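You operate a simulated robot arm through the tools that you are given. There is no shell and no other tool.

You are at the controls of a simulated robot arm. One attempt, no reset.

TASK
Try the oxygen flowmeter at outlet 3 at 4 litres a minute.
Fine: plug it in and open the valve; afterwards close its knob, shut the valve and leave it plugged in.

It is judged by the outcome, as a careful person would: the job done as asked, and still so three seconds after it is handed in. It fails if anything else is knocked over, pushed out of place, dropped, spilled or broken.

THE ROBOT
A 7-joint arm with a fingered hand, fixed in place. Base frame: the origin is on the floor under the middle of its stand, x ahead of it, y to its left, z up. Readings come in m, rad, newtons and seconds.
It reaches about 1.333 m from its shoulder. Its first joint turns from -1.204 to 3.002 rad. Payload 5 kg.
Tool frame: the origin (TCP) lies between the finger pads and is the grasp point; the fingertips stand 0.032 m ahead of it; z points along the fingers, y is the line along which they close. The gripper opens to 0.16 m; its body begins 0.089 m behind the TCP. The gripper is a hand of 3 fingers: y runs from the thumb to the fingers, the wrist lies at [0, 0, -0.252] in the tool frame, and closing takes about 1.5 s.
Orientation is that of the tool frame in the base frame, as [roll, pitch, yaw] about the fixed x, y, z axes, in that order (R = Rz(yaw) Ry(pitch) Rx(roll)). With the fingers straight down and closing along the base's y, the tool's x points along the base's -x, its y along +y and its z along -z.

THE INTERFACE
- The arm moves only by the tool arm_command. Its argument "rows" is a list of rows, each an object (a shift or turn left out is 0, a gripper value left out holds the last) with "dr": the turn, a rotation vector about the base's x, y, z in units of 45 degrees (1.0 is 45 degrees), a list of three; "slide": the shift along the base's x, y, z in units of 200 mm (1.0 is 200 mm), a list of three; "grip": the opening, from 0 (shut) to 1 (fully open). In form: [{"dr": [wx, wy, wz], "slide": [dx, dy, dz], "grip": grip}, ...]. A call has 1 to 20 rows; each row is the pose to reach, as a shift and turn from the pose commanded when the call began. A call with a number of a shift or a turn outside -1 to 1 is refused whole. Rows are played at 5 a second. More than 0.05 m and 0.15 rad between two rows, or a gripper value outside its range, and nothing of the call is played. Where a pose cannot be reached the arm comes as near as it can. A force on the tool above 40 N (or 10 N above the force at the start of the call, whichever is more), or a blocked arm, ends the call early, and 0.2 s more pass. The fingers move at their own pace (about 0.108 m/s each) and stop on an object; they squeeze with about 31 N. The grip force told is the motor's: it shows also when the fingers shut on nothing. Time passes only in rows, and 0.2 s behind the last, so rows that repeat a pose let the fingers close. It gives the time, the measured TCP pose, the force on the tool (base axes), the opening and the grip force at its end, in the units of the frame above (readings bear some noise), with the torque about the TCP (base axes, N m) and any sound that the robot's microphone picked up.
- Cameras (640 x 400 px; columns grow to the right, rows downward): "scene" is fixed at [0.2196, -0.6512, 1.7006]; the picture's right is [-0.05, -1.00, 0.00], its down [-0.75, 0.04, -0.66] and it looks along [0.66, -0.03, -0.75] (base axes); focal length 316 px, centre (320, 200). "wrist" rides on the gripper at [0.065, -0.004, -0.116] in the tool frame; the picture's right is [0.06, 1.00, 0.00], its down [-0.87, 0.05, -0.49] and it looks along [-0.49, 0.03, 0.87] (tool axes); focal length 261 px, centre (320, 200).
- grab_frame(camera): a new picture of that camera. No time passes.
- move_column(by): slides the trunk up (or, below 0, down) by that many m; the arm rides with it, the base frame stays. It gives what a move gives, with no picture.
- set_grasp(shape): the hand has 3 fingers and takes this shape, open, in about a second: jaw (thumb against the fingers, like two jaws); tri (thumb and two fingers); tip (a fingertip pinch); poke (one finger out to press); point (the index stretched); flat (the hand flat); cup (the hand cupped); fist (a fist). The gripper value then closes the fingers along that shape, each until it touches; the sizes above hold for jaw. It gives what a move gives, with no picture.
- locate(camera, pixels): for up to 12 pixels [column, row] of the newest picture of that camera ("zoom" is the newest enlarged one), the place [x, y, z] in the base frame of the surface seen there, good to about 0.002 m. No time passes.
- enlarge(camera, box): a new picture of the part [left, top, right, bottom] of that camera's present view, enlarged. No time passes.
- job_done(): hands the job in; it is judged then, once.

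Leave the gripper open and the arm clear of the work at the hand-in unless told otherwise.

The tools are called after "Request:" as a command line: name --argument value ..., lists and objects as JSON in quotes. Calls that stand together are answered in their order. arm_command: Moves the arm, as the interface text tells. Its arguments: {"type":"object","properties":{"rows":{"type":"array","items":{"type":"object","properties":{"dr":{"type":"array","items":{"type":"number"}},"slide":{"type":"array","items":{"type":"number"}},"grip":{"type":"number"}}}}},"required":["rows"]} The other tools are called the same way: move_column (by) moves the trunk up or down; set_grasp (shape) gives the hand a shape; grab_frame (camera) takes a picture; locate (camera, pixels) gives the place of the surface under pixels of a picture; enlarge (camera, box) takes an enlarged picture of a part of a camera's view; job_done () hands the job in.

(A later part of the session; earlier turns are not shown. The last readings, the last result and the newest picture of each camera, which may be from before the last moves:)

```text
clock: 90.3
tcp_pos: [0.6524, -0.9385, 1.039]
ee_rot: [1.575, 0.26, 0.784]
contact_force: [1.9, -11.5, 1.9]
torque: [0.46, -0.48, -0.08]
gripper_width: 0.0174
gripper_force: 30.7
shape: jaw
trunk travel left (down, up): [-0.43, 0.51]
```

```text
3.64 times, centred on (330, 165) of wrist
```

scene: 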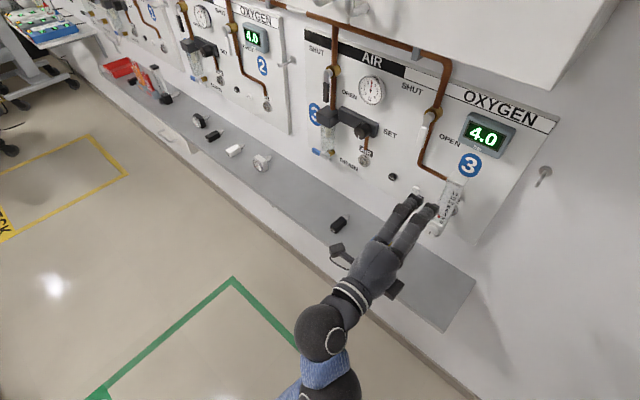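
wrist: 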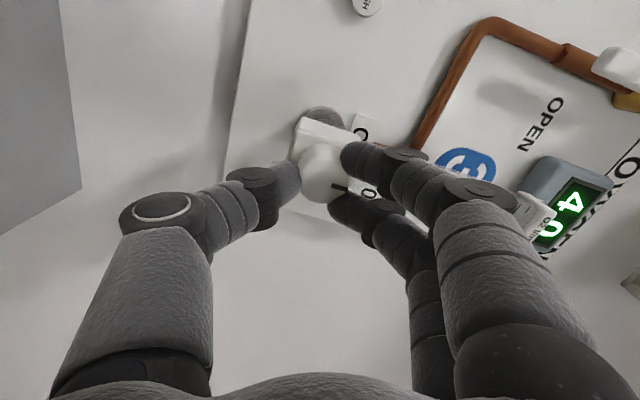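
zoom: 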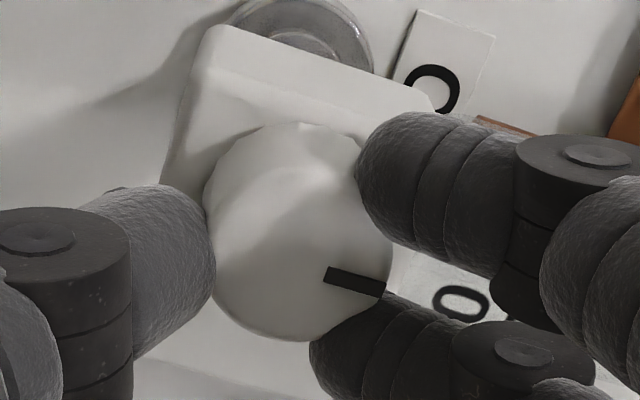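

The knob followed only ~5° while the hand turned 15°. Turning another 15° CCW to see if it follows.

Request:
arm_command --rows '[{"dr": [-0.1179, 0.1179, 0]}, {"dr": [-0.2357, 0.2357, 0]}, {"dr": [-0.2357, 0.2357, 0]}]'

Request:
enlarge --camera "wrist" --box '[285, 110, 375, 220]'

Request:
enlarge --camera "scene" --box '[420, 175, 475, 245]'

```text
clock: 91.1
tcp_pos: [0.6512, -0.9394, 1.0397]
ee_rot: [1.574, 0.522, 0.784]
contact_force: [-6.0, -25.4, 10.7]
torque: [0.37, -0.68, -0.5]
gripper_width: 0.0162
gripper_force: 31.4
shape: jaw
trunk travel left (down, up): [-0.43, 0.51]
```

```text
3.64 times, centred on (330, 165) of wrist
```

zoom: 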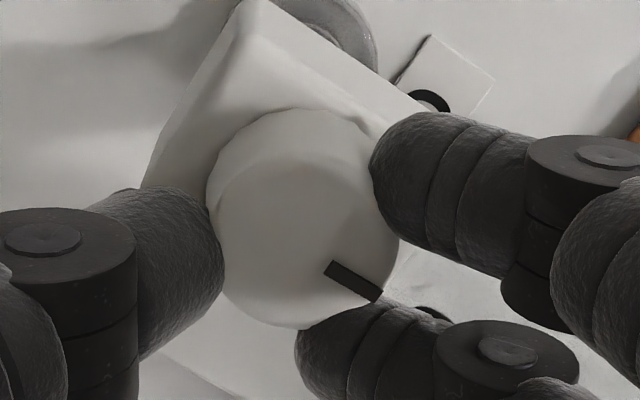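

```text
5.71 times, centred on (448, 210) of scene
```

zoom: 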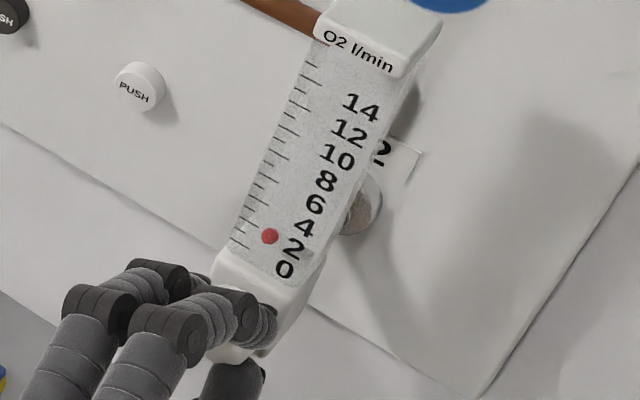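

The mark keeps the same angle to the body: the knob is against its stop in this direction. So opening must be clockwise. Turning clockwise 15° from here to see whether it follows.

Request:
arm_command --rows '[{"dr": [0.1179, -0.1179, 0]}, {"dr": [0.2357, -0.2357, 0]}, {"dr": [0.2357, -0.2357, 0]}]'

Request:
enlarge --camera "wrist" --box '[285, 110, 375, 220]'

Request:
enlarge --camera "scene" --box '[420, 175, 475, 245]'

```text
clock: 91.9
tcp_pos: [0.6509, -0.9384, 1.0375]
ee_rot: [1.575, 0.258, 0.783]
contact_force: [-11.4, -26.5, 5.6]
torque: [-0.03, -0.12, -0.51]
gripper_width: 0.0163
gripper_force: 30.9
shape: jaw
trunk travel left (down, up): [-0.43, 0.51]
```

```text
3.64 times, centred on (330, 165) of wrist
```

zoom: 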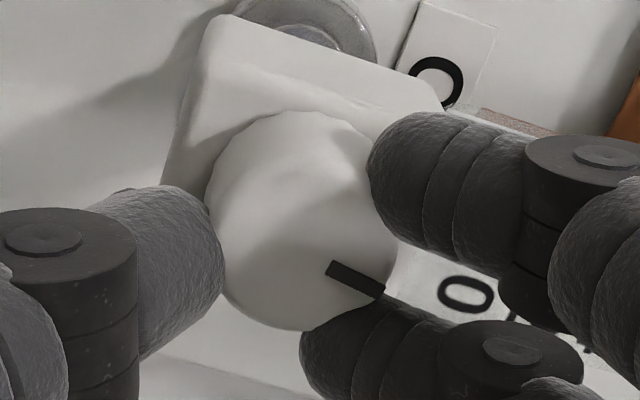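

```text
5.71 times, centred on (448, 210) of scene
```

zoom: 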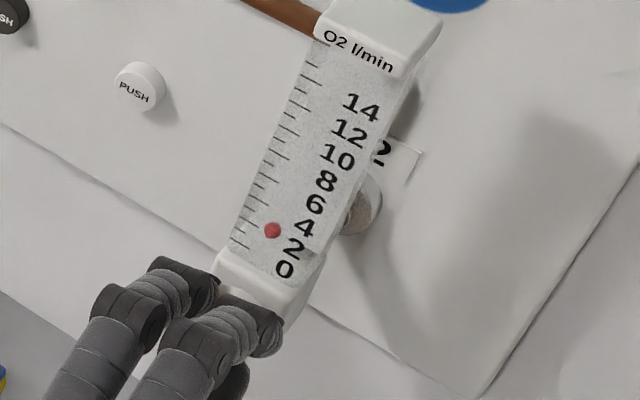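

Now it follows: the mark rotated clockwise and the ball rose slightly (272,230). Clockwise opens. To have enough clockwise travel, I'll release, roll the hand back 75° CCW to neutral, and re-grip. First relieve the ~27 N side force by shifting right 1.5 mm, then open.

Request:
arm_command --rows '[{"slide": [-0.005, -0.005, 0]}, {"slide": [-0.008, -0.008, 0]}, {"slide": [-0.008, -0.008, 0], "grip": 0.15}, {"slide": [-0.008, -0.008, 0], "grip": 0.25}, {"slide": [-0.008, -0.008, 0], "grip": 0.4}, {"slide": [-0.008, -0.008, 0], "grip": 0.4}, {"slide": [-0.108, 0.092, 0], "grip": 0.4}, {"slide": [-0.208, 0.192, 0], "grip": 0.4}, {"slide": [-0.308, 0.292, 0], "grip": 0.4}]'

Request:
enlarge --camera "scene" --box '[420, 175, 475, 245]'

```text
clock: 93.9
tcp_pos: [0.5916, -0.8796, 1.0415]
ee_rot: [1.574, 0.262, 0.787]
contact_force: [-0.7, -0.4, -0.3]
torque: [0.02, -0.01, -0.01]
gripper_width: 0.0636
gripper_force: 0.0
shape: jaw
trunk travel left (down, up): [-0.43, 0.51]
```

```text
5.71 times, centred on (448, 210) of scene
```

zoom: 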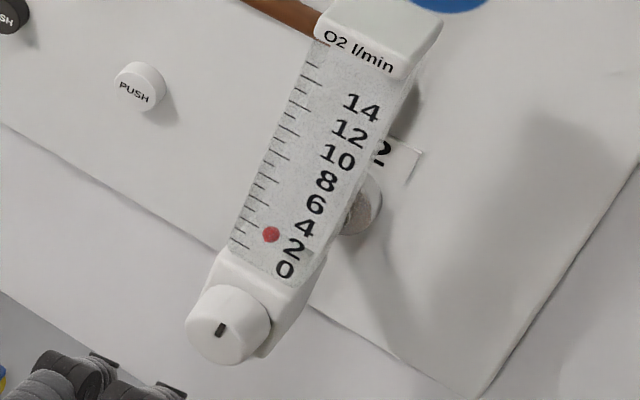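

Released; knob holds nearly closed (ball ≈0). Rolling the hand CCW 75° back to neutral, at n≈-1.04.

Request:
arm_command --rows '[{"dr": [-0.1179, 0.1179, 0]}, {"dr": [-0.2357, 0.2357, 0]}, {"dr": [-0.3536, 0.3536, 0]}, {"dr": [-0.4714, 0.4714, 0]}, {"dr": [-0.5893, 0.5893, 0]}]'

Request:
arm_command --rows '[{"dr": [-0.1179, 0.1179, 0]}, {"dr": [-0.2357, 0.2357, 0]}, {"dr": [-0.3536, 0.3536, 0]}, {"dr": [-0.4714, 0.4714, 0]}, {"dr": [-0.5893, 0.5893, 0]}]'

```text
clock: 95.1
tcp_pos: [0.5906, -0.878, 1.0396]
ee_rot: [1.573, 0.918, 0.786]
contact_force: [0.1, 0.2, 0.3]
torque: [0.02, -0.02, 0.01]
gripper_width: 0.0636
gripper_force: 0.0
shape: jaw
trunk travel left (down, up): [-0.43, 0.51]
```

```text
clock: 96.3
tcp_pos: [0.5924, -0.8781, 1.039]
ee_rot: [-1.254, 1.568, -2.044]
contact_force: [-0.3, -0.5, 0.2]
torque: [-0.01, 0.0, -0.02]
gripper_width: 0.0636
gripper_force: 0.0
shape: jaw
trunk travel left (down, up): [-0.43, 0.51]
```

At neutral roll, centred on the knob (u≈0.202, z≈1.039). Advance 85 mm and close.

Request:
arm_command --rows '[{"slide": [0.1, -0.1, 0.002]}, {"slide": [0.2, -0.2, 0.003]}, {"slide": [0.3, -0.3, 0.003]}, {"slide": [0.3, -0.3, 0.003]}, {"slide": [0.3, -0.3, 0.003], "grip": 0.3}, {"slide": [0.3, -0.3, 0.003], "grip": 0.2}, {"slide": [0.3, -0.3, 0.003], "grip": 0.1}, {"slide": [0.3, -0.3, 0.003], "grip": 0.0}, {"slide": [0.3, -0.3, 0.003], "grip": 0.0}, {"slide": [0.3, -0.3, 0.003], "grip": 0.0}]'

Request:
grab_frame --camera "wrist"

Request:
enlarge --camera "scene" --box '[420, 175, 475, 245]'

```text
clock: 98.5
tcp_pos: [0.6527, -0.9381, 1.0377]
ee_rot: [0.339, 1.57, -0.45]
contact_force: [3.7, -3.9, 1.7]
torque: [-0.02, -0.02, 0.0]
gripper_width: 0.019
gripper_force: 31.3
shape: jaw
trunk travel left (down, up): [-0.43, 0.51]
```

```text
taken
```

wrist: 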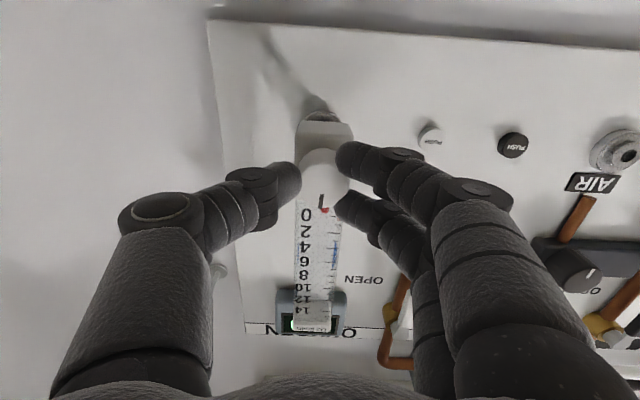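

```text
5.71 times, centred on (448, 210) of scene
```

zoom: 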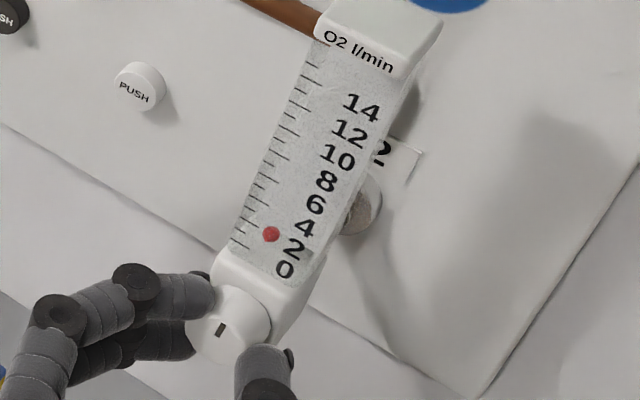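

Gripped, small forces. Turn clockwise 15°.

Request:
arm_command --rows '[{"dr": [0.0786, -0.0786, 0]}, {"dr": [0.1571, -0.1571, 0]}, {"dr": [0.2357, -0.2357, 0]}, {"dr": [0.2357, -0.2357, 0]}]'

Request:
enlarge --camera "scene" --box '[420, 175, 475, 245]'

```text
clock: 99.5
tcp_pos: [0.6521, -0.9392, 1.0385]
ee_rot: [1.576, 1.309, 0.787]
contact_force: [-0.1, 7.2, -1.9]
torque: [0.05, 0.09, 0.2]
gripper_width: 0.0191
gripper_force: 30.7
shape: jaw
trunk travel left (down, up): [-0.43, 0.51]
```

```text
5.71 times, centred on (448, 210) of scene
```

zoom: 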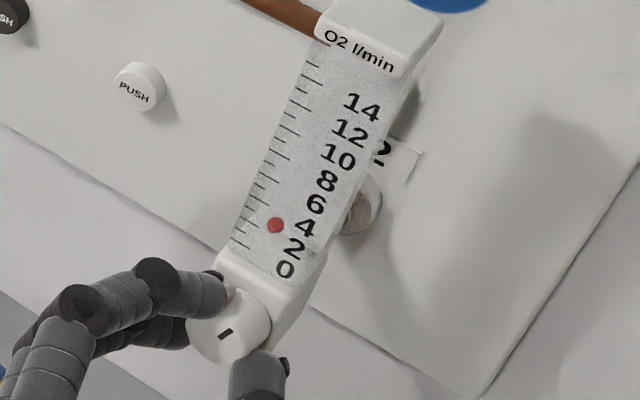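

The knob follows and the ball is rising (275,225) ≈ 1 l/min. Turn another 22.5° clockwise.

Request:
arm_command --rows '[{"dr": [0.0786, -0.0786, 0]}, {"dr": [0.1571, -0.1571, 0]}, {"dr": [0.2357, -0.2357, 0]}, {"dr": [0.3143, -0.3143, 0]}, {"dr": [0.3536, -0.3536, 0]}, {"dr": [0.3536, -0.3536, 0]}]'

Request:
enlarge --camera "scene" --box '[420, 175, 475, 245]'

Request:
grab_frame --camera "wrist"

```text
clock: 100.9
tcp_pos: [0.6523, -0.9382, 1.0393]
ee_rot: [1.576, 0.917, 0.79]
contact_force: [0.2, 23.9, -15.1]
torque: [0.15, 0.28, 0.42]
gripper_width: 0.0193
gripper_force: 30.7
shape: jaw
trunk travel left (down, up): [-0.43, 0.51]
```

```text
5.71 times, centred on (448, 210) of scene
```

zoom: 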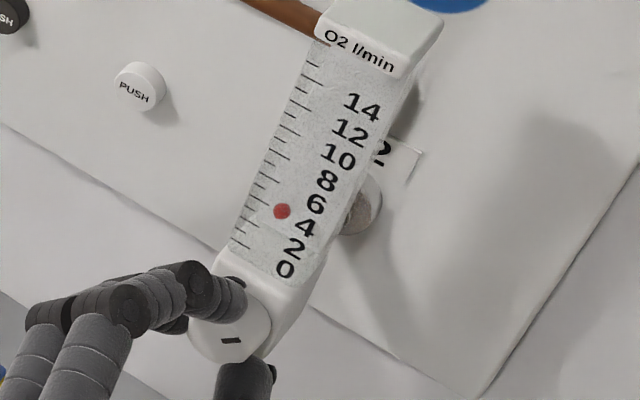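

```text
taken
```

wrist: 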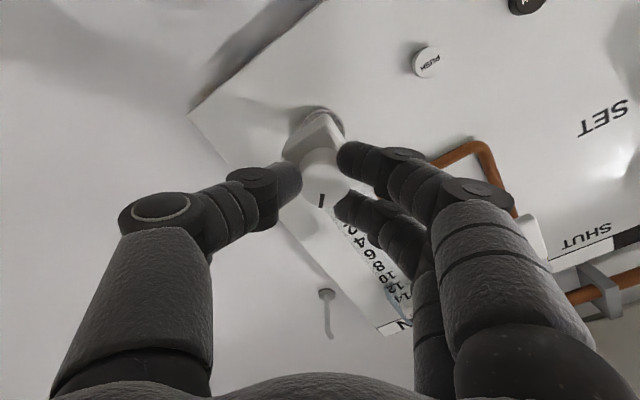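

Ball at (282,211) ≈ 2.3 l/min. Side forces are growing, so I trim the hand 1 mm left/down and turn 15° more.

Request:
arm_command --rows '[{"dr": [0.0, 0.0, 0], "slide": [0.002, 0.004, -0.005]}, {"dr": [0.0786, -0.0786, 0], "slide": [0.002, 0.005, -0.005]}, {"dr": [0.1571, -0.1571, 0], "slide": [0.002, 0.005, -0.005]}, {"dr": [0.2357, -0.2357, 0], "slide": [0.002, 0.005, -0.005]}, {"dr": [0.2357, -0.2357, 0], "slide": [0.002, 0.005, -0.005]}]'

Request:
enlarge --camera "scene" --box '[420, 175, 475, 245]'

Request:
enlarge --camera "scene" --box '[432, 190, 464, 220]'

```text
clock: 102.1
tcp_pos: [0.6534, -0.9379, 1.0391]
ee_rot: [1.574, 0.655, 0.786]
contact_force: [8.7, 18.2, -8.3]
torque: [0.09, 0.14, 0.41]
gripper_width: 0.0192
gripper_force: 31.3
shape: jaw
trunk travel left (down, up): [-0.43, 0.51]
```

```text
5.71 times, centred on (448, 210) of scene
```

zoom: 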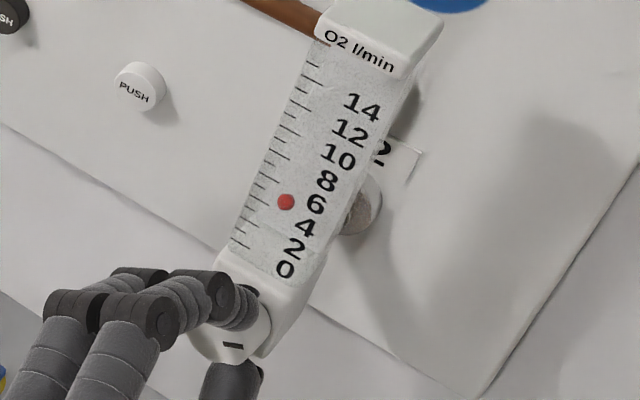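

```text
13.33 times, centred on (448, 205) of scene
```

zoom: 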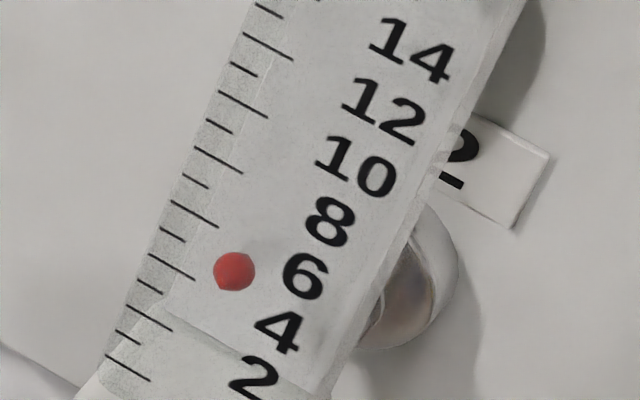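

Ball apparent position corrected for parallax ≈ 3.05 l/min. Locating the ball's height directly for cross-check.

Request:
locate --camera "zoom" --pixels '[[234, 271], [228, 265], [240, 265], [234, 280], [226, 275], [242, 275], [234, 262], [230, 270], [238, 270], [234, 275]]'

```text
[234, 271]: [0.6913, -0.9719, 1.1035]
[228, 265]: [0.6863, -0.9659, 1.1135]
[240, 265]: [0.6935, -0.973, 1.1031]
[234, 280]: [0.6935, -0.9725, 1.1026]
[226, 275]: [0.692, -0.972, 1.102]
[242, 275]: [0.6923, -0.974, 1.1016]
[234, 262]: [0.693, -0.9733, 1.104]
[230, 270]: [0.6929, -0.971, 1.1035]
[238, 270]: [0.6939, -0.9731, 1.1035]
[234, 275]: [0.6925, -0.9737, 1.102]
```

≈3.05 l/min now; target ball row in that zoom ≈246 (now 271). Turning another 15° clockwise with 1 mm left trim.

Request:
arm_command --rows '[{"dr": [0.0, 0.0, 0], "slide": [0.004, 0.004, -0.002]}, {"dr": [0.0786, -0.0786, 0], "slide": [0.004, 0.004, -0.003]}, {"dr": [0.1571, -0.1571, 0], "slide": [0.004, 0.004, -0.003]}, {"dr": [0.2357, -0.2357, 0], "slide": [0.004, 0.004, -0.003]}, {"dr": [0.2357, -0.2357, 0], "slide": [0.004, 0.004, -0.003]}, {"dr": [0.2357, -0.2357, 0], "slide": [0.004, 0.004, -0.003]}]'

Request:
enlarge --camera "scene" --box '[432, 190, 464, 220]'

```text
clock: 103.5
tcp_pos: [0.6542, -0.9371, 1.0375]
ee_rot: [1.575, 0.394, 0.785]
contact_force: [5.6, 13.2, -3.7]
torque: [0.05, 0.12, 0.3]
gripper_width: 0.019
gripper_force: 31.2
shape: jaw
trunk travel left (down, up): [-0.43, 0.51]
```

```text
13.33 times, centred on (448, 205) of scene
```

zoom: 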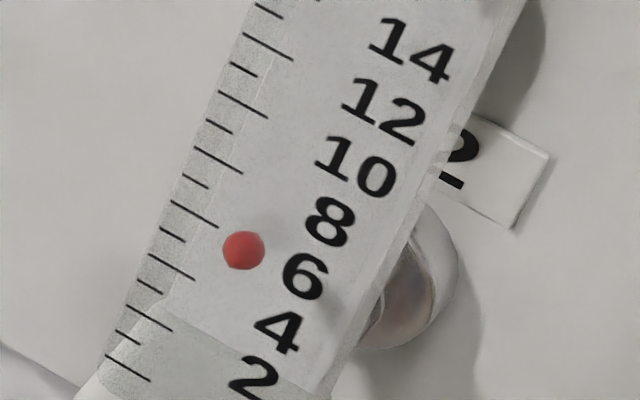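

Ball at row 250 ≈ 3.85 l/min. A final 2.5° clockwise and hold a moment.

Request:
arm_command --rows '[{"dr": [0.0393, -0.0393, 0]}, {"dr": [0.0393, -0.0393, 0]}, {"dr": [0.0393, -0.0393, 0]}, {"dr": [0.0393, -0.0393, 0]}, {"dr": [0.0393, -0.0393, 0]}]'

Request:
enlarge --camera "scene" --box '[432, 190, 464, 220]'

Request:
grab_frame --camera "wrist"

```text
clock: 104.7
tcp_pos: [0.653, -0.937, 1.038]
ee_rot: [1.574, 0.351, 0.784]
contact_force: [7.2, 14.2, -2.5]
torque: [0.03, 0.09, 0.33]
gripper_width: 0.0192
gripper_force: 30.8
shape: jaw
trunk travel left (down, up): [-0.43, 0.51]
```

```text
13.33 times, centred on (448, 205) of scene
```

zoom: 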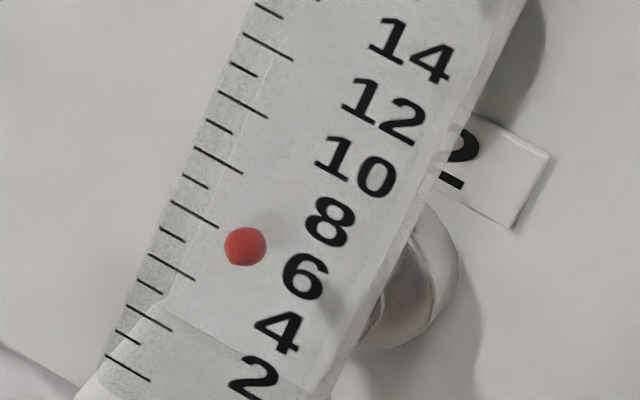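

```text
taken
```

wrist: 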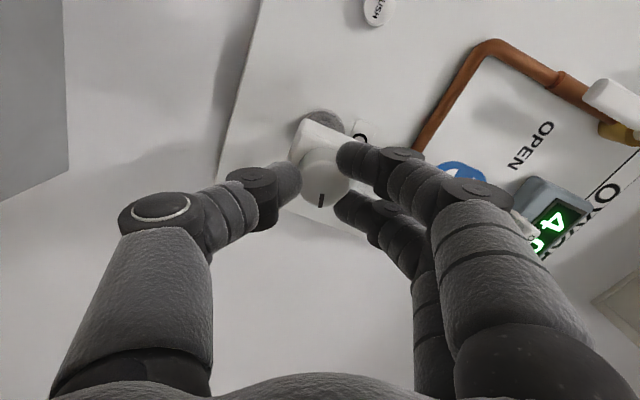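

Ball at row 246 ≈ 4.0 l/min. I hold it here for ~3 s.

Request:
arm_command --rows '[{"slide": [0.002, 0.002, 0]}, {"slide": [0.004, 0.004, 0]}, {"slide": [0.004, 0.004, 0]}, {"slide": [0.004, 0.004, 0]}, {"slide": [0.004, 0.004, 0]}, {"slide": [0.004, 0.004, 0]}, {"slide": [0.004, 0.004, 0]}, {"slide": [0.004, 0.004, 0]}, {"slide": [0.004, 0.004, 0]}, {"slide": [0.004, 0.004, 0]}, {"slide": [0.004, 0.004, 0]}, {"slide": [0.004, 0.004, 0]}, {"slide": [0.004, 0.004, 0]}, {"slide": [0.004, 0.004, 0]}, {"slide": [0.004, 0.004, 0]}]'

Request:
enlarge --camera "scene" --box '[432, 190, 464, 220]'

```text
clock: 107.9
tcp_pos: [0.653, -0.936, 1.0375]
ee_rot: [1.574, 0.351, 0.786]
contact_force: [5.2, 1.6, -0.4]
torque: [-0.05, 0.02, 0.09]
gripper_width: 0.0191
gripper_force: 31.0
shape: jaw
trunk travel left (down, up): [-0.43, 0.51]
```

```text
13.33 times, centred on (448, 205) of scene
```

zoom: 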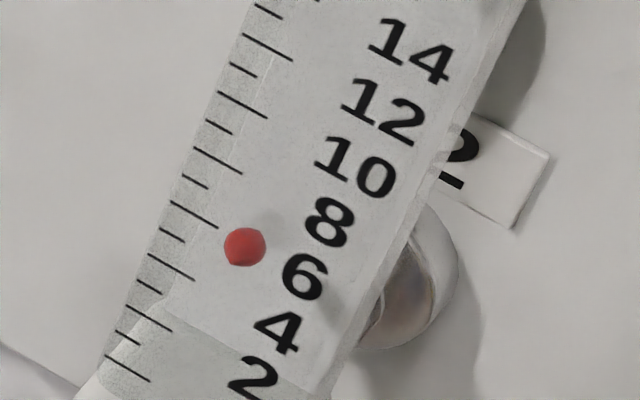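

Steady at ~4. Now I release gently and back off to look at the ball from its own height (no parallax).

Request:
arm_command --rows '[{"grip": 0.15}, {"grip": 0.25}, {"grip": 0.4}, {"grip": 0.4}, {"slide": [-0.12, 0.12, 0], "grip": 0.4}, {"slide": [-0.24, 0.24, 0], "grip": 0.4}, {"slide": [-0.36, 0.36, 0.1], "grip": 0.4}, {"slide": [-0.45, 0.45, 0.25], "grip": 0.4}, {"slide": [-0.5, 0.5, 0.44], "grip": 0.4}]'

Request:
grab_frame --camera "wrist"

Request:
enlarge --camera "scene" --box '[432, 190, 464, 220]'

```text
clock: 109.9
tcp_pos: [0.5527, -0.8352, 1.1271]
ee_rot: [1.573, 0.346, 0.781]
contact_force: [-1.2, 0.1, -0.7]
torque: [-0.04, -0.08, 0.03]
gripper_width: 0.0639
gripper_force: 0.0
shape: jaw
trunk travel left (down, up): [-0.43, 0.51]
```

```text
taken
```

wrist: 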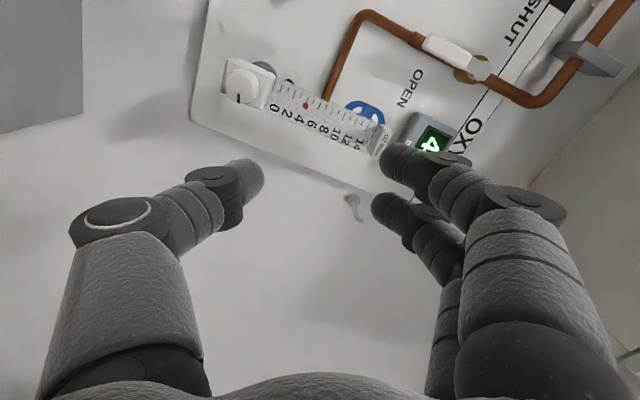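

```text
13.33 times, centred on (448, 205) of scene
```

zoom: 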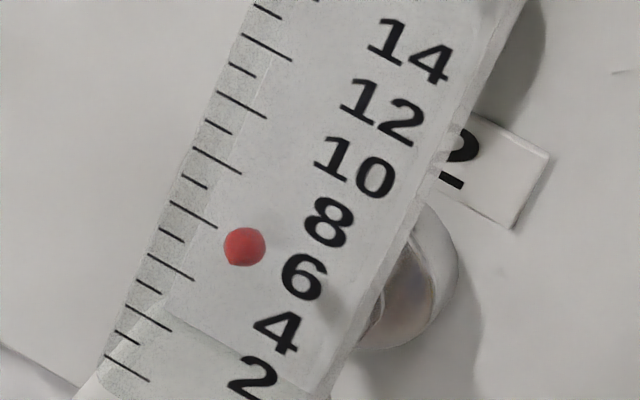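

Ball didn't shift on release (row ≈246.5). Enlarging the wrist view of the scale.

Request:
enlarge --camera "wrist" --box '[265, 70, 345, 135]'

```text
6.15 times, centred on (305, 102) of wrist
```

zoom: 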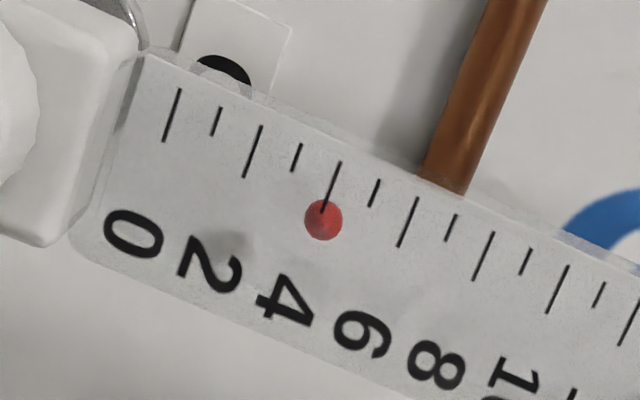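

Frontal view without parallax: ball sits at ≈4 (4.0–4.1) l/min. The trial is good. Now close the knob: return to it at this roll, grip, and turn counter-clockwise.

Request:
arm_command --rows '[{"slide": [0.0, 0.0, -0.2], "grip": 0.4}, {"slide": [0.0, 0.0, -0.4375], "grip": 0.4}, {"slide": [0.12, -0.124, -0.4375], "grip": 0.4}, {"slide": [0.24, -0.244, -0.4375], "grip": 0.4}, {"slide": [0.36, -0.364, -0.4375], "grip": 0.4}, {"slide": [0.45, -0.454, -0.4375], "grip": 0.4}, {"slide": [0.498, -0.502, -0.4375], "grip": 0.4}, {"slide": [0.498, -0.502, -0.4375], "grip": 0.4}]'

Request:
grab_frame --camera "wrist"

```text
clock: 111.7
tcp_pos: [0.653, -0.9371, 1.0391]
ee_rot: [1.574, 0.348, 0.785]
contact_force: [0.1, -0.1, -0.4]
torque: [-0.01, -0.02, 0.0]
gripper_width: 0.0641
gripper_force: 0.0
shape: jaw
trunk travel left (down, up): [-0.43, 0.51]
```

```text
taken
```

wrist: 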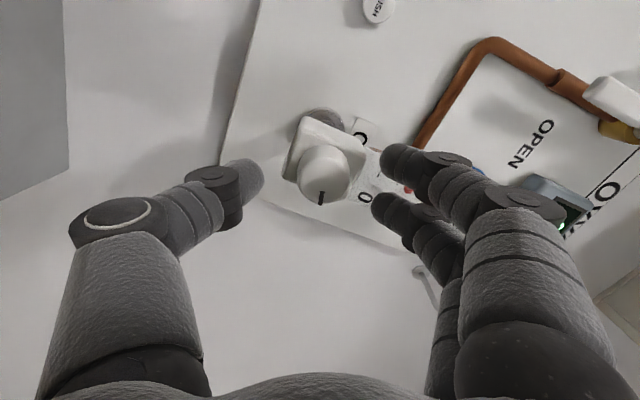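

Around the knob again, no contact. Closing the grip.

Request:
arm_command --rows '[{"grip": 0.3}, {"grip": 0.2}, {"grip": 0.1}, {"grip": 0.0}, {"grip": 0.0}, {"grip": 0.0}]'

Request:
arm_command --rows '[{"dr": [-0.0786, 0.0786, 0]}, {"dr": [-0.1571, 0.1571, 0]}, {"dr": [-0.2357, 0.2357, 0]}, {"dr": [-0.3143, 0.3143, 0]}, {"dr": [-0.3143, 0.3143, 0]}]'

Request:
enlarge --camera "scene" --box '[420, 175, 475, 245]'

```text
clock: 113.1
tcp_pos: [0.6515, -0.9364, 1.0382]
ee_rot: [1.576, 0.348, 0.784]
contact_force: [3.2, -4.4, 1.5]
torque: [-0.03, -0.04, 0.01]
gripper_width: 0.0188
gripper_force: 31.2
shape: jaw
trunk travel left (down, up): [-0.43, 0.51]
```

```text
clock: 114.3
tcp_pos: [0.6514, -0.9375, 1.04]
ee_rot: [1.574, 0.699, 0.783]
contact_force: [-2.3, -5.3, 0.9]
torque: [-0.06, -0.06, -0.08]
gripper_width: 0.0188
gripper_force: 30.8
shape: jaw
trunk travel left (down, up): [-0.43, 0.51]
```

```text
5.71 times, centred on (448, 210) of scene
```

zoom: 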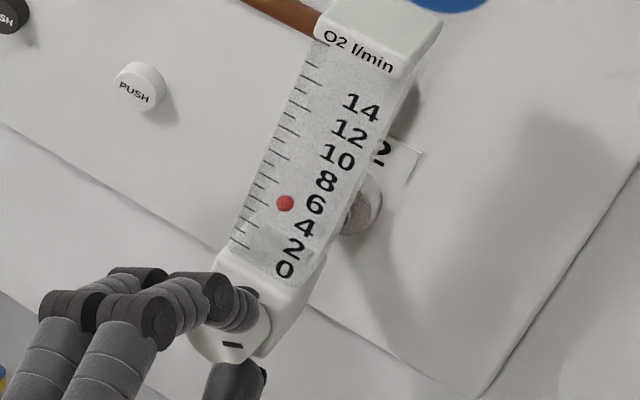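

Closing works (ball ≈3). Turn another 30° CCW.

Request:
arm_command --rows '[{"dr": [-0.0943, 0.0943, 0]}, {"dr": [-0.1886, 0.1886, 0]}, {"dr": [-0.2828, 0.2828, 0]}, {"dr": [-0.3771, 0.3771, 0]}, {"dr": [-0.4714, 0.4714, 0]}, {"dr": [-0.4714, 0.4714, 0]}]'

Request:
enlarge --camera "scene" --box '[420, 175, 475, 245]'

```text
clock: 115.7
tcp_pos: [0.6519, -0.9375, 1.0398]
ee_rot: [1.569, 1.222, 0.781]
contact_force: [0.6, -11.7, 14.0]
torque: [-0.16, -0.22, -0.16]
gripper_width: 0.0187
gripper_force: 31.3
shape: jaw
trunk travel left (down, up): [-0.43, 0.51]
```

```text
5.71 times, centred on (448, 210) of scene
```

zoom: 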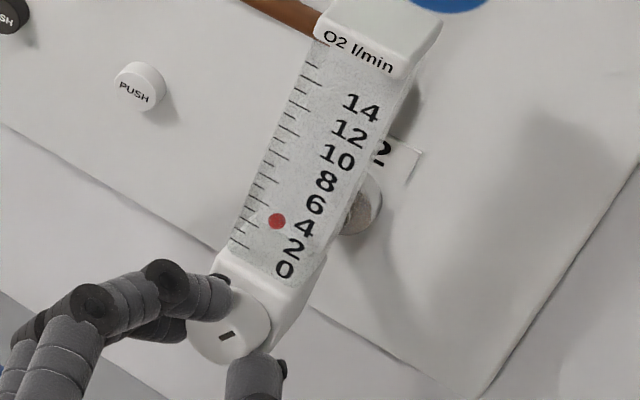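

≈1.4 l/min. Trim 1 mm up, 0.5 mm right, and turn another 20° CCW.

Request:
arm_command --rows '[{"dr": [-0.0786, 0.0786, 0], "slide": [-0.001, -0.001, 0.003]}, {"dr": [-0.1571, 0.1571, 0], "slide": [-0.0018, -0.0018, 0.005]}, {"dr": [-0.2357, 0.2357, 0], "slide": [-0.0018, -0.0018, 0.005]}, {"dr": [-0.3143, 0.3143, 0], "slide": [-0.0018, -0.0018, 0.005]}, {"dr": [-0.3143, 0.3143, 0], "slide": [-0.0018, -0.0018, 0.005]}]'

Request:
enlarge --camera "scene" --box '[420, 175, 475, 245]'

Request:
enlarge --camera "wrist" --box '[280, 105, 370, 220]'

```text
clock: 116.9
tcp_pos: [0.652, -0.9375, 1.04]
ee_rot: [-0.266, 1.569, -1.055]
contact_force: [7.5, -13.3, 15.2]
torque: [-0.22, -0.26, -0.15]
gripper_width: 0.0181
gripper_force: 31.0
shape: jaw
trunk travel left (down, up): [-0.43, 0.51]
```

```text
5.71 times, centred on (448, 210) of scene
```

zoom: 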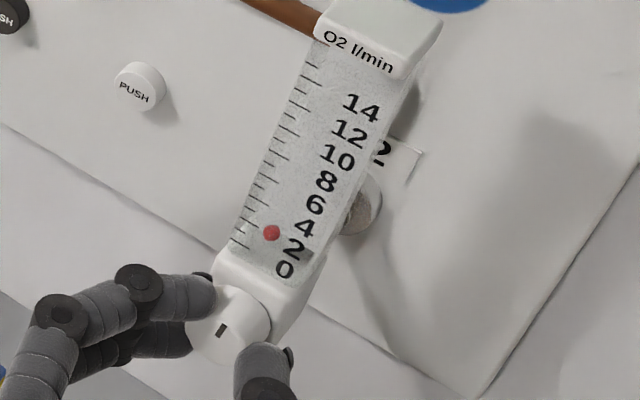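

```text
3.48 times, centred on (325, 162) of wrist
```

zoom: 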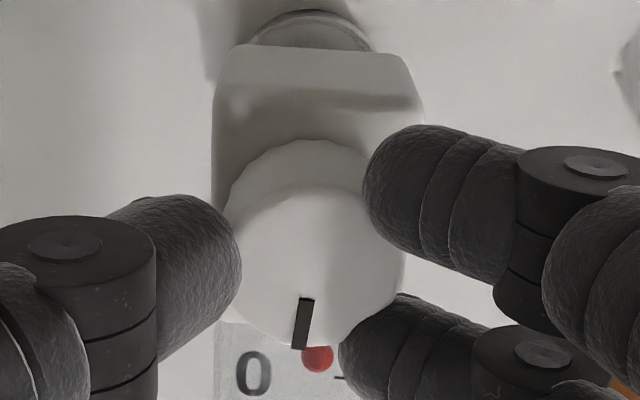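

Nearly closed (ball ≈0.3, mark ~9° short of vertical). I'm at neutral roll; rather than risk a joint limit, I release, roll clockwise 30°, and re-grip to finish closing.

Request:
arm_command --rows '[{"slide": [0, 0, 0.003]}, {"slide": [0, 0, 0.005], "grip": 0.15}, {"slide": [0, 0, 0.005], "grip": 0.25}, {"slide": [0, 0, 0.0], "grip": 0.4}, {"slide": [0, 0, 0.0], "grip": 0.4}, {"slide": [-0.1, 0.1, 0], "grip": 0.4}, {"slide": [-0.2, 0.2, 0], "grip": 0.4}, {"dr": [0.1179, -0.1179, 0], "slide": [-0.2, 0.2, 0], "grip": 0.4}, {"dr": [0.2357, -0.2357, 0], "slide": [-0.2, 0.2, 0], "grip": 0.4}, {"dr": [0.3536, -0.3536, 0], "slide": [-0.2, 0.2, 0], "grip": 0.4}, {"dr": [0.4714, -0.4714, 0], "slide": [-0.2, 0.2, 0], "grip": 0.4}, {"dr": [0.4714, -0.4714, 0], "slide": [-0.2, 0.2, 0], "grip": 0.4}]'

Request:
enlarge --camera "scene" --box '[420, 175, 475, 245]'

```text
clock: 119.5
tcp_pos: [0.6127, -0.8969, 1.0393]
ee_rot: [1.575, 1.047, 0.786]
contact_force: [0.0, 0.5, -0.2]
torque: [-0.02, 0.0, -0.01]
gripper_width: 0.0636
gripper_force: 0.0
shape: jaw
trunk travel left (down, up): [-0.43, 0.51]
```

```text
5.71 times, centred on (448, 210) of scene
```

zoom: 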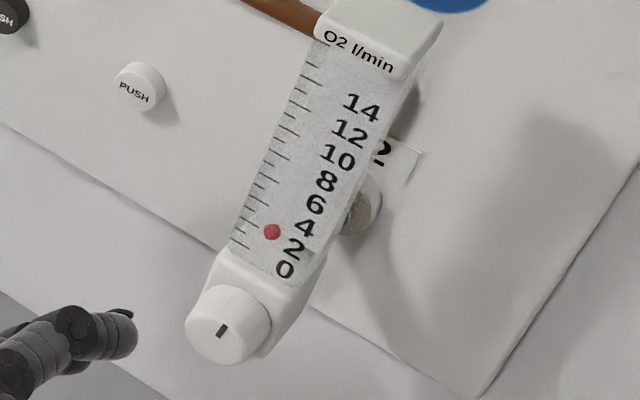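

Re-approach at +30° roll and grip.

Request:
arm_command --rows '[{"slide": [0.1, -0.1, -0.002], "grip": 0.4}, {"slide": [0.2, -0.2, -0.004], "grip": 0.4}, {"slide": [0.2, -0.2, -0.004], "grip": 0.4}, {"slide": [0.2, -0.2, -0.004], "grip": 0.3}, {"slide": [0.2, -0.2, -0.004], "grip": 0.2}, {"slide": [0.2, -0.2, -0.004], "grip": 0.1}, {"slide": [0.2, -0.2, -0.004], "grip": 0.0}, {"slide": [0.2, -0.2, -0.004], "grip": 0.0}, {"slide": [0.2, -0.2, -0.004], "grip": 0.0}]'

Request:
arm_command --rows '[{"dr": [-0.0786, 0.0786, 0]}, {"dr": [-0.1571, 0.1571, 0]}, {"dr": [-0.2357, 0.2357, 0]}, {"dr": [-0.2357, 0.2357, 0]}]'

Request:
enlarge --camera "scene" --box '[420, 175, 475, 245]'

```text
clock: 121.5
tcp_pos: [0.652, -0.9361, 1.0386]
ee_rot: [1.574, 1.048, 0.786]
contact_force: [2.5, -2.2, 2.4]
torque: [-0.05, -0.02, 0.05]
gripper_width: 0.0193
gripper_force: 30.7
shape: jaw
trunk travel left (down, up): [-0.43, 0.51]
```

```text
clock: 122.5
tcp_pos: [0.6526, -0.9371, 1.0394]
ee_rot: [1.573, 1.309, 0.784]
contact_force: [4.3, -3.6, 2.5]
torque: [0.25, -0.34, 0.03]
gripper_width: 0.019
gripper_force: 31.4
shape: jaw
trunk travel left (down, up): [-0.43, 0.51]
```

```text
5.71 times, centred on (448, 210) of scene
```

zoom: 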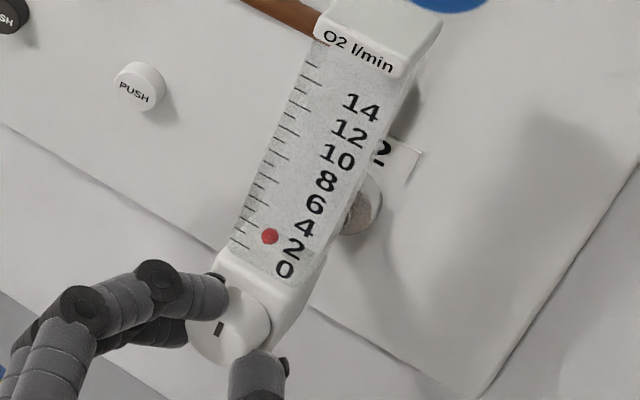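

Ball back at its rest position (270,236) and the knob is at its stop. Release and back off, then verify.

Request:
arm_command --rows '[{"grip": 0.15}, {"grip": 0.25}, {"grip": 0.4}, {"grip": 0.4}, {"slide": [-0.12, 0.12, 0], "grip": 0.4}, {"slide": [-0.24, 0.24, 0], "grip": 0.4}, {"slide": [-0.36, 0.36, 0], "grip": 0.4}, {"slide": [-0.5, 0.5, 0], "grip": 0.4}]'

Request:
enlarge --camera "scene" --box '[420, 175, 475, 245]'

Request:
grab_frame --camera "wrist"

```text
clock: 124.3
tcp_pos: [0.5525, -0.837, 1.037]
ee_rot: [1.574, 1.31, 0.784]
contact_force: [0.8, 0.0, 0.0]
torque: [-0.01, 0.01, -0.02]
gripper_width: 0.0636
gripper_force: 0.0
shape: jaw
trunk travel left (down, up): [-0.43, 0.51]
```

```text
5.71 times, centred on (448, 210) of scene
```

zoom: 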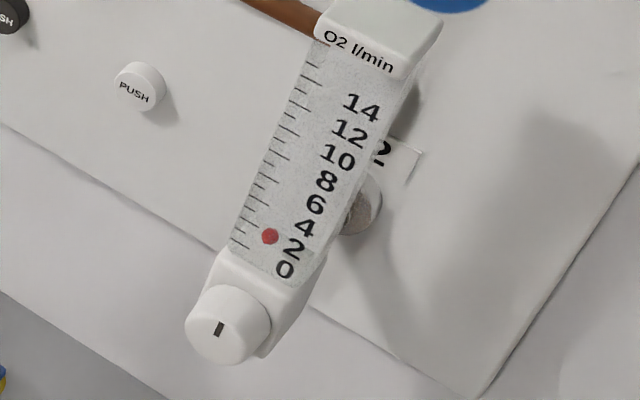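

```text
taken
```

wrist: 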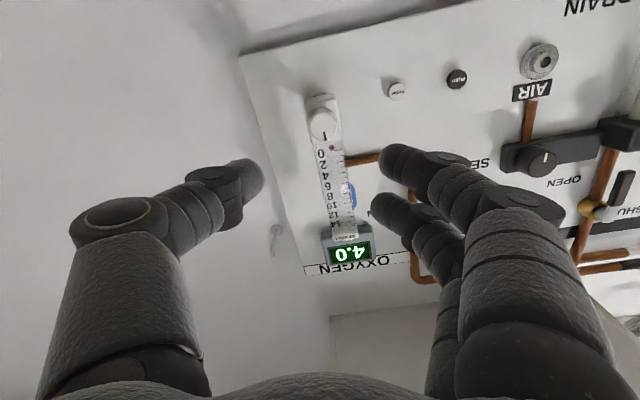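

Knob mark and ball look as at the start. A closer look from the wrist to confirm.

Request:
enlarge --camera "wrist" --box '[290, 85, 360, 170]'

```text
4.71 times, centred on (325, 128) of wrist
```

zoom: 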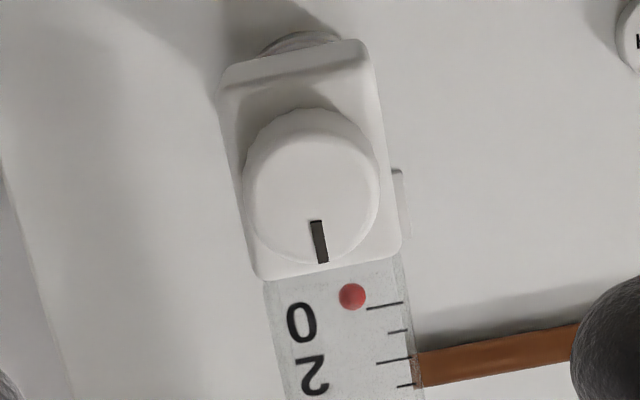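

Knob closed, ball at 0. Now shut the valve: raise the trunk 0.198 m, roll to neutral and slide left to in front of the handle (u≈0.0825).

Request:
move_column --by 0.198

Request:
arm_command --rows '[{"dr": [-0.1179, 0.1179, 0], "slide": [0.1, 0.1, 0]}, {"dr": [-0.2357, 0.2357, 0], "slide": [0.2, 0.2, 0]}, {"dr": [-0.2357, 0.2357, 0], "slide": [0.3, 0.3, 0]}, {"dr": [-0.2357, 0.2357, 0], "slide": [0.4196, 0.4196, 0]}, {"dr": [-0.2357, 0.2357, 0], "slide": [0.4196, 0.4196, 0]}]'

Request:
grab_frame --camera "wrist"

```text
clock: 126.4
tcp_pos: [0.5526, -0.8374, 1.2345]
ee_rot: [1.574, 1.31, 0.785]
contact_force: [0.3, 0.0, -0.4]
torque: [0.02, 0.01, 0.01]
gripper_width: 0.0635
gripper_force: 0.0
shape: jaw
trunk travel left (down, up): [-0.628, 0.312]
```

```text
clock: 127.6
tcp_pos: [0.636, -0.7541, 1.2344]
ee_rot: [-1.979, 1.57, -2.766]
contact_force: [0.5, 0.0, 0.0]
torque: [0.01, -0.02, -0.03]
gripper_width: 0.0638
gripper_force: 0.0
shape: jaw
trunk travel left (down, up): [-0.628, 0.312]
```

```text
taken
```

wrist: 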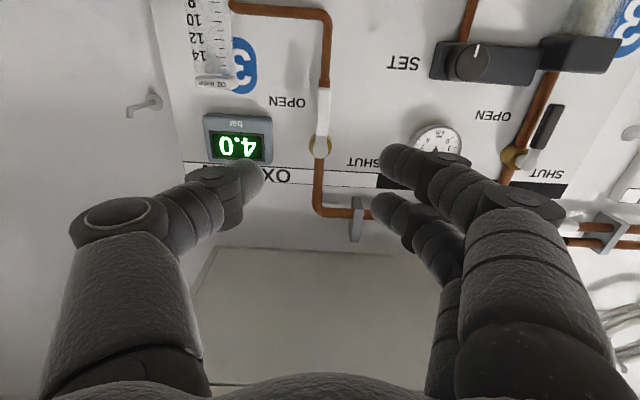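

Handle is centred at about (323,110). Locating it precisely.

Request:
enlarge --camera "wrist" --box '[290, 75, 355, 170]'

Request:
locate --camera "zoom" --pixels '[[318, 80], [300, 120], [325, 120], [345, 120], [300, 200], [325, 200], [318, 160], [310, 180], [318, 230], [318, 260], [315, 100], [330, 100]]'

```text
4.21 times, centred on (322, 122) of wrist
```

zoom: 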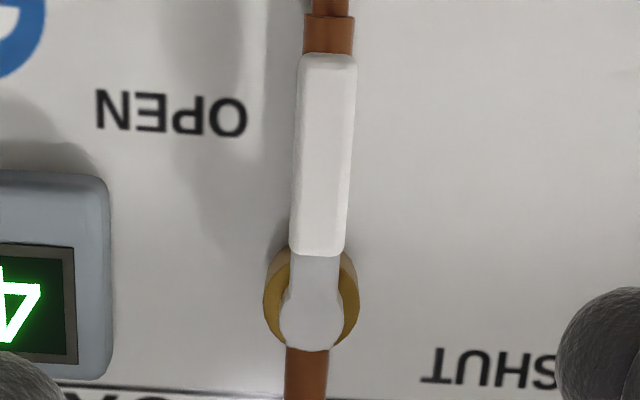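

```text
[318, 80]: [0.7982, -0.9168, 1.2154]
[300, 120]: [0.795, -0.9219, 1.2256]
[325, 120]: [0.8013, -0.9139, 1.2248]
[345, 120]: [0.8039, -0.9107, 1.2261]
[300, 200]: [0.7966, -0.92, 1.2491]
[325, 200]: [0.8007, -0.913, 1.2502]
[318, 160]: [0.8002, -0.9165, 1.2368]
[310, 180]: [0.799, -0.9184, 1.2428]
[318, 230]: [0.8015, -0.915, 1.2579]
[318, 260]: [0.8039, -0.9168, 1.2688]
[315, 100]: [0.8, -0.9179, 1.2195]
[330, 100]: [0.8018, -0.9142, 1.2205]
```

Handle centre u≈0.082, front n≈-1.214. Advance to 5 cm from it and check alignment.

Request:
arm_command --rows '[{"slide": [0.125, -0.115, 0.005]}, {"slide": [0.245, -0.235, 0.005]}, {"slide": [0.365, -0.355, 0.005]}, {"slide": [0.485, -0.475, 0.005]}, {"slide": [0.605, -0.595, 0.005]}, {"slide": [0.605, -0.595, 0.005]}]'

Request:
grab_frame --camera "wrist"

```text
clock: 129.0
tcp_pos: [0.757, -0.8731, 1.2362]
ee_rot: [0.679, 1.569, -0.107]
contact_force: [-0.4, 0.9, 0.4]
torque: [0.05, -0.01, -0.01]
gripper_width: 0.0634
gripper_force: 0.0
shape: jaw
trunk travel left (down, up): [-0.628, 0.312]
```

```text
taken
```

wrist: 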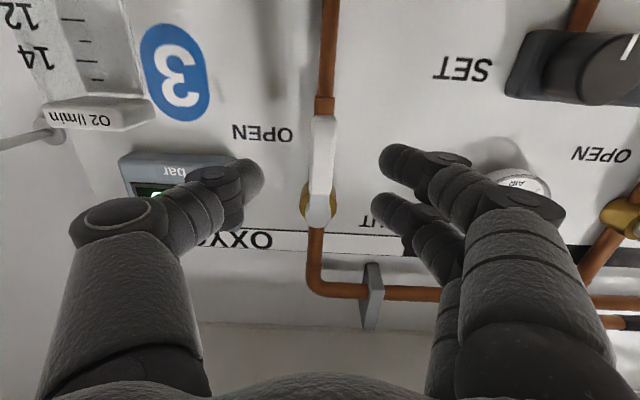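

Centred. Advance the last 5 cm and close on the handle.

Request:
arm_command --rows '[{"slide": [0.06, -0.06, 0]}, {"slide": [0.12, -0.12, 0]}, {"slide": [0.177, -0.177, 0]}, {"slide": [0.177, -0.177, 0]}, {"slide": [0.177, -0.177, 0], "grip": 0.3}, {"slide": [0.177, -0.177, 0], "grip": 0.2}, {"slide": [0.177, -0.177, 0], "grip": 0.1}, {"slide": [0.177, -0.177, 0], "grip": 0.0}, {"slide": [0.177, -0.177, 0], "grip": 0.0}, {"slide": [0.177, -0.177, 0], "grip": 0.0}]'

Request:
grab_frame --camera "wrist"

```text
clock: 131.2
tcp_pos: [0.7932, -0.9073, 1.2354]
ee_rot: [-2.341, 1.571, -3.13]
contact_force: [3.9, -1.8, 1.8]
torque: [0.0, 0.0, 0.09]
gripper_width: 0.0126
gripper_force: 31.1
shape: jaw
trunk travel left (down, up): [-0.628, 0.312]
```

```text
taken
```

wrist: 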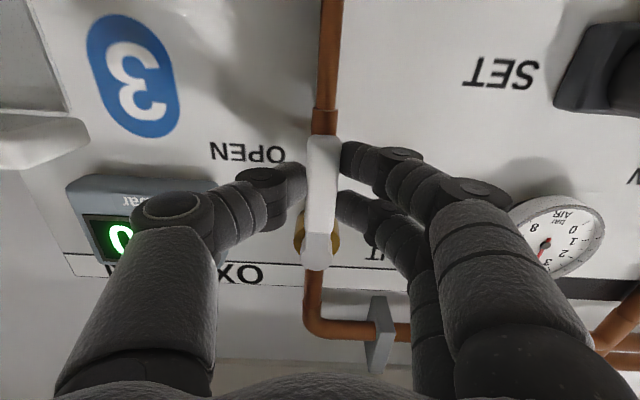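

Gripped (12.6 mm). Swing the handle clockwise: first 45°.

Request:
arm_command --rows '[{"dr": [0.1179, -0.1179, 0], "slide": [0.0252, 0.0252, 0.0023]}, {"dr": [0.2357, -0.2357, 0], "slide": [0.05, 0.05, 0.0093]}, {"dr": [0.3536, -0.3536, 0], "slide": [0.0739, 0.0739, 0.0208]}, {"dr": [0.4714, -0.4714, 0], "slide": [0.0965, 0.0965, 0.0366]}, {"dr": [0.5893, -0.5893, 0], "slide": [0.1175, 0.1175, 0.0564]}, {"dr": [0.7071, -0.7071, 0], "slide": [0.1365, 0.1365, 0.08]}]'

Request:
enlarge --camera "scene" --box '[330, 50, 520, 190]'

```text
clock: 132.6
tcp_pos: [0.8205, -0.882, 1.2495]
ee_rot: [1.575, 0.784, 0.785]
contact_force: [2.1, -2.0, -1.3]
torque: [-0.03, 0.05, 0.01]
gripper_width: 0.0123
gripper_force: 30.8
shape: jaw
trunk travel left (down, up): [-0.628, 0.312]
```

```text
2.86 times, centred on (425, 120) of scene
```

zoom: 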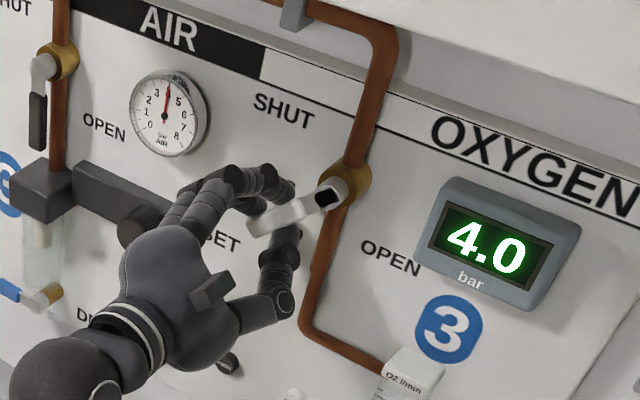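

Smooth, low force. Second 45° to SHUT.

Request:
arm_command --rows '[{"dr": [0.1179, -0.1179, 0], "slide": [0.0166, 0.0166, 0.0268]}, {"dr": [0.2357, -0.2357, 0], "slide": [0.0307, 0.0307, 0.0565]}, {"dr": [0.3536, -0.3536, 0], "slide": [0.0418, 0.0418, 0.0886]}, {"dr": [0.4714, -0.4714, 0], "slide": [0.05, 0.05, 0.1224]}, {"dr": [0.5893, -0.5893, 0], "slide": [0.0549, 0.0549, 0.1574]}, {"dr": [0.7071, -0.7071, 0], "slide": [0.0565, 0.0565, 0.193]}, {"dr": [0.7071, -0.7071, 0], "slide": [0.0565, 0.0565, 0.193]}]'

Request:
enlarge --camera "scene" --box '[330, 50, 520, 190]'

Request:
grab_frame --camera "wrist"

```text
clock: 134.2
tcp_pos: [0.832, -0.8692, 1.2905]
ee_rot: [1.576, -0.002, 0.786]
contact_force: [0.4, 2.8, -6.3]
torque: [0.05, 0.03, 0.07]
gripper_width: 0.0125
gripper_force: 31.1
shape: jaw
trunk travel left (down, up): [-0.628, 0.312]
```

```text
2.86 times, centred on (425, 120) of scene
```

zoom: 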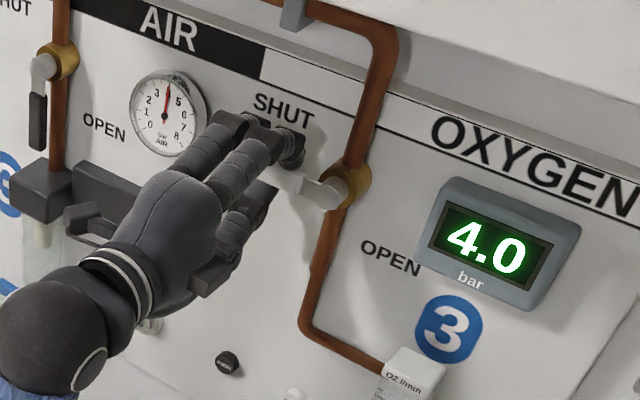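

```text
taken
```

wrist: 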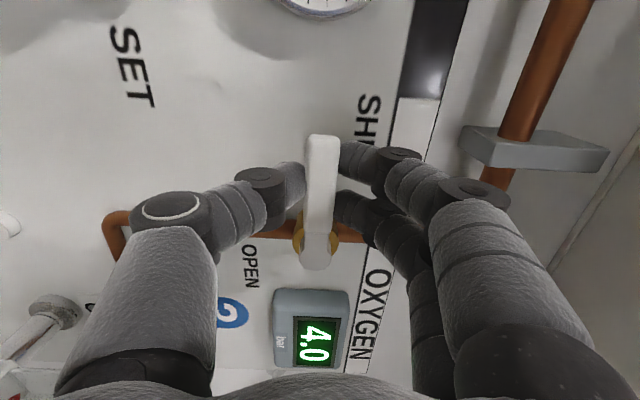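

Handle is horizontal again. The display still shows 4.0 bar (pressure trapped behind the closed knob). I nudge ~3° further to make sure it's on the SHUT stop.

Request:
arm_command --rows '[{"dr": [0.0236, -0.0236, 0], "slide": [0, 0, 0.007]}, {"dr": [0.0471, -0.0471, 0], "slide": [0, 0, 0.014]}, {"dr": [0.0471, -0.0471, 0], "slide": [0, 0, 0.014]}]'

Request:
enlarge --camera "scene" --box '[395, 75, 525, 165]'

```text
clock: 135.0
tcp_pos: [0.833, -0.8697, 1.2916]
ee_rot: [1.575, -0.052, 0.785]
contact_force: [-3.1, 10.7, -14.9]
torque: [0.1, 0.38, 0.09]
gripper_width: 0.0126
gripper_force: 30.4
shape: jaw
trunk travel left (down, up): [-0.628, 0.312]
```

```text
4.44 times, centred on (460, 120) of scene
```

zoom: 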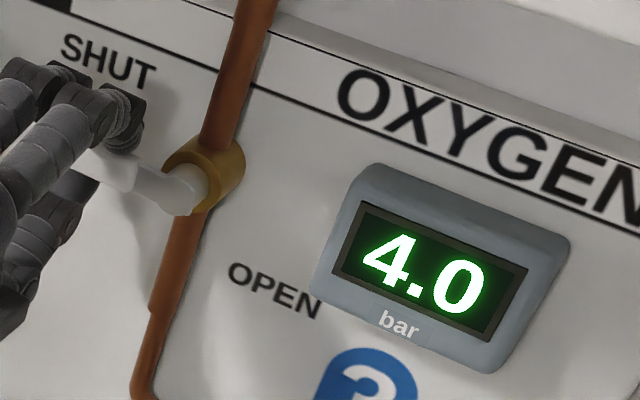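

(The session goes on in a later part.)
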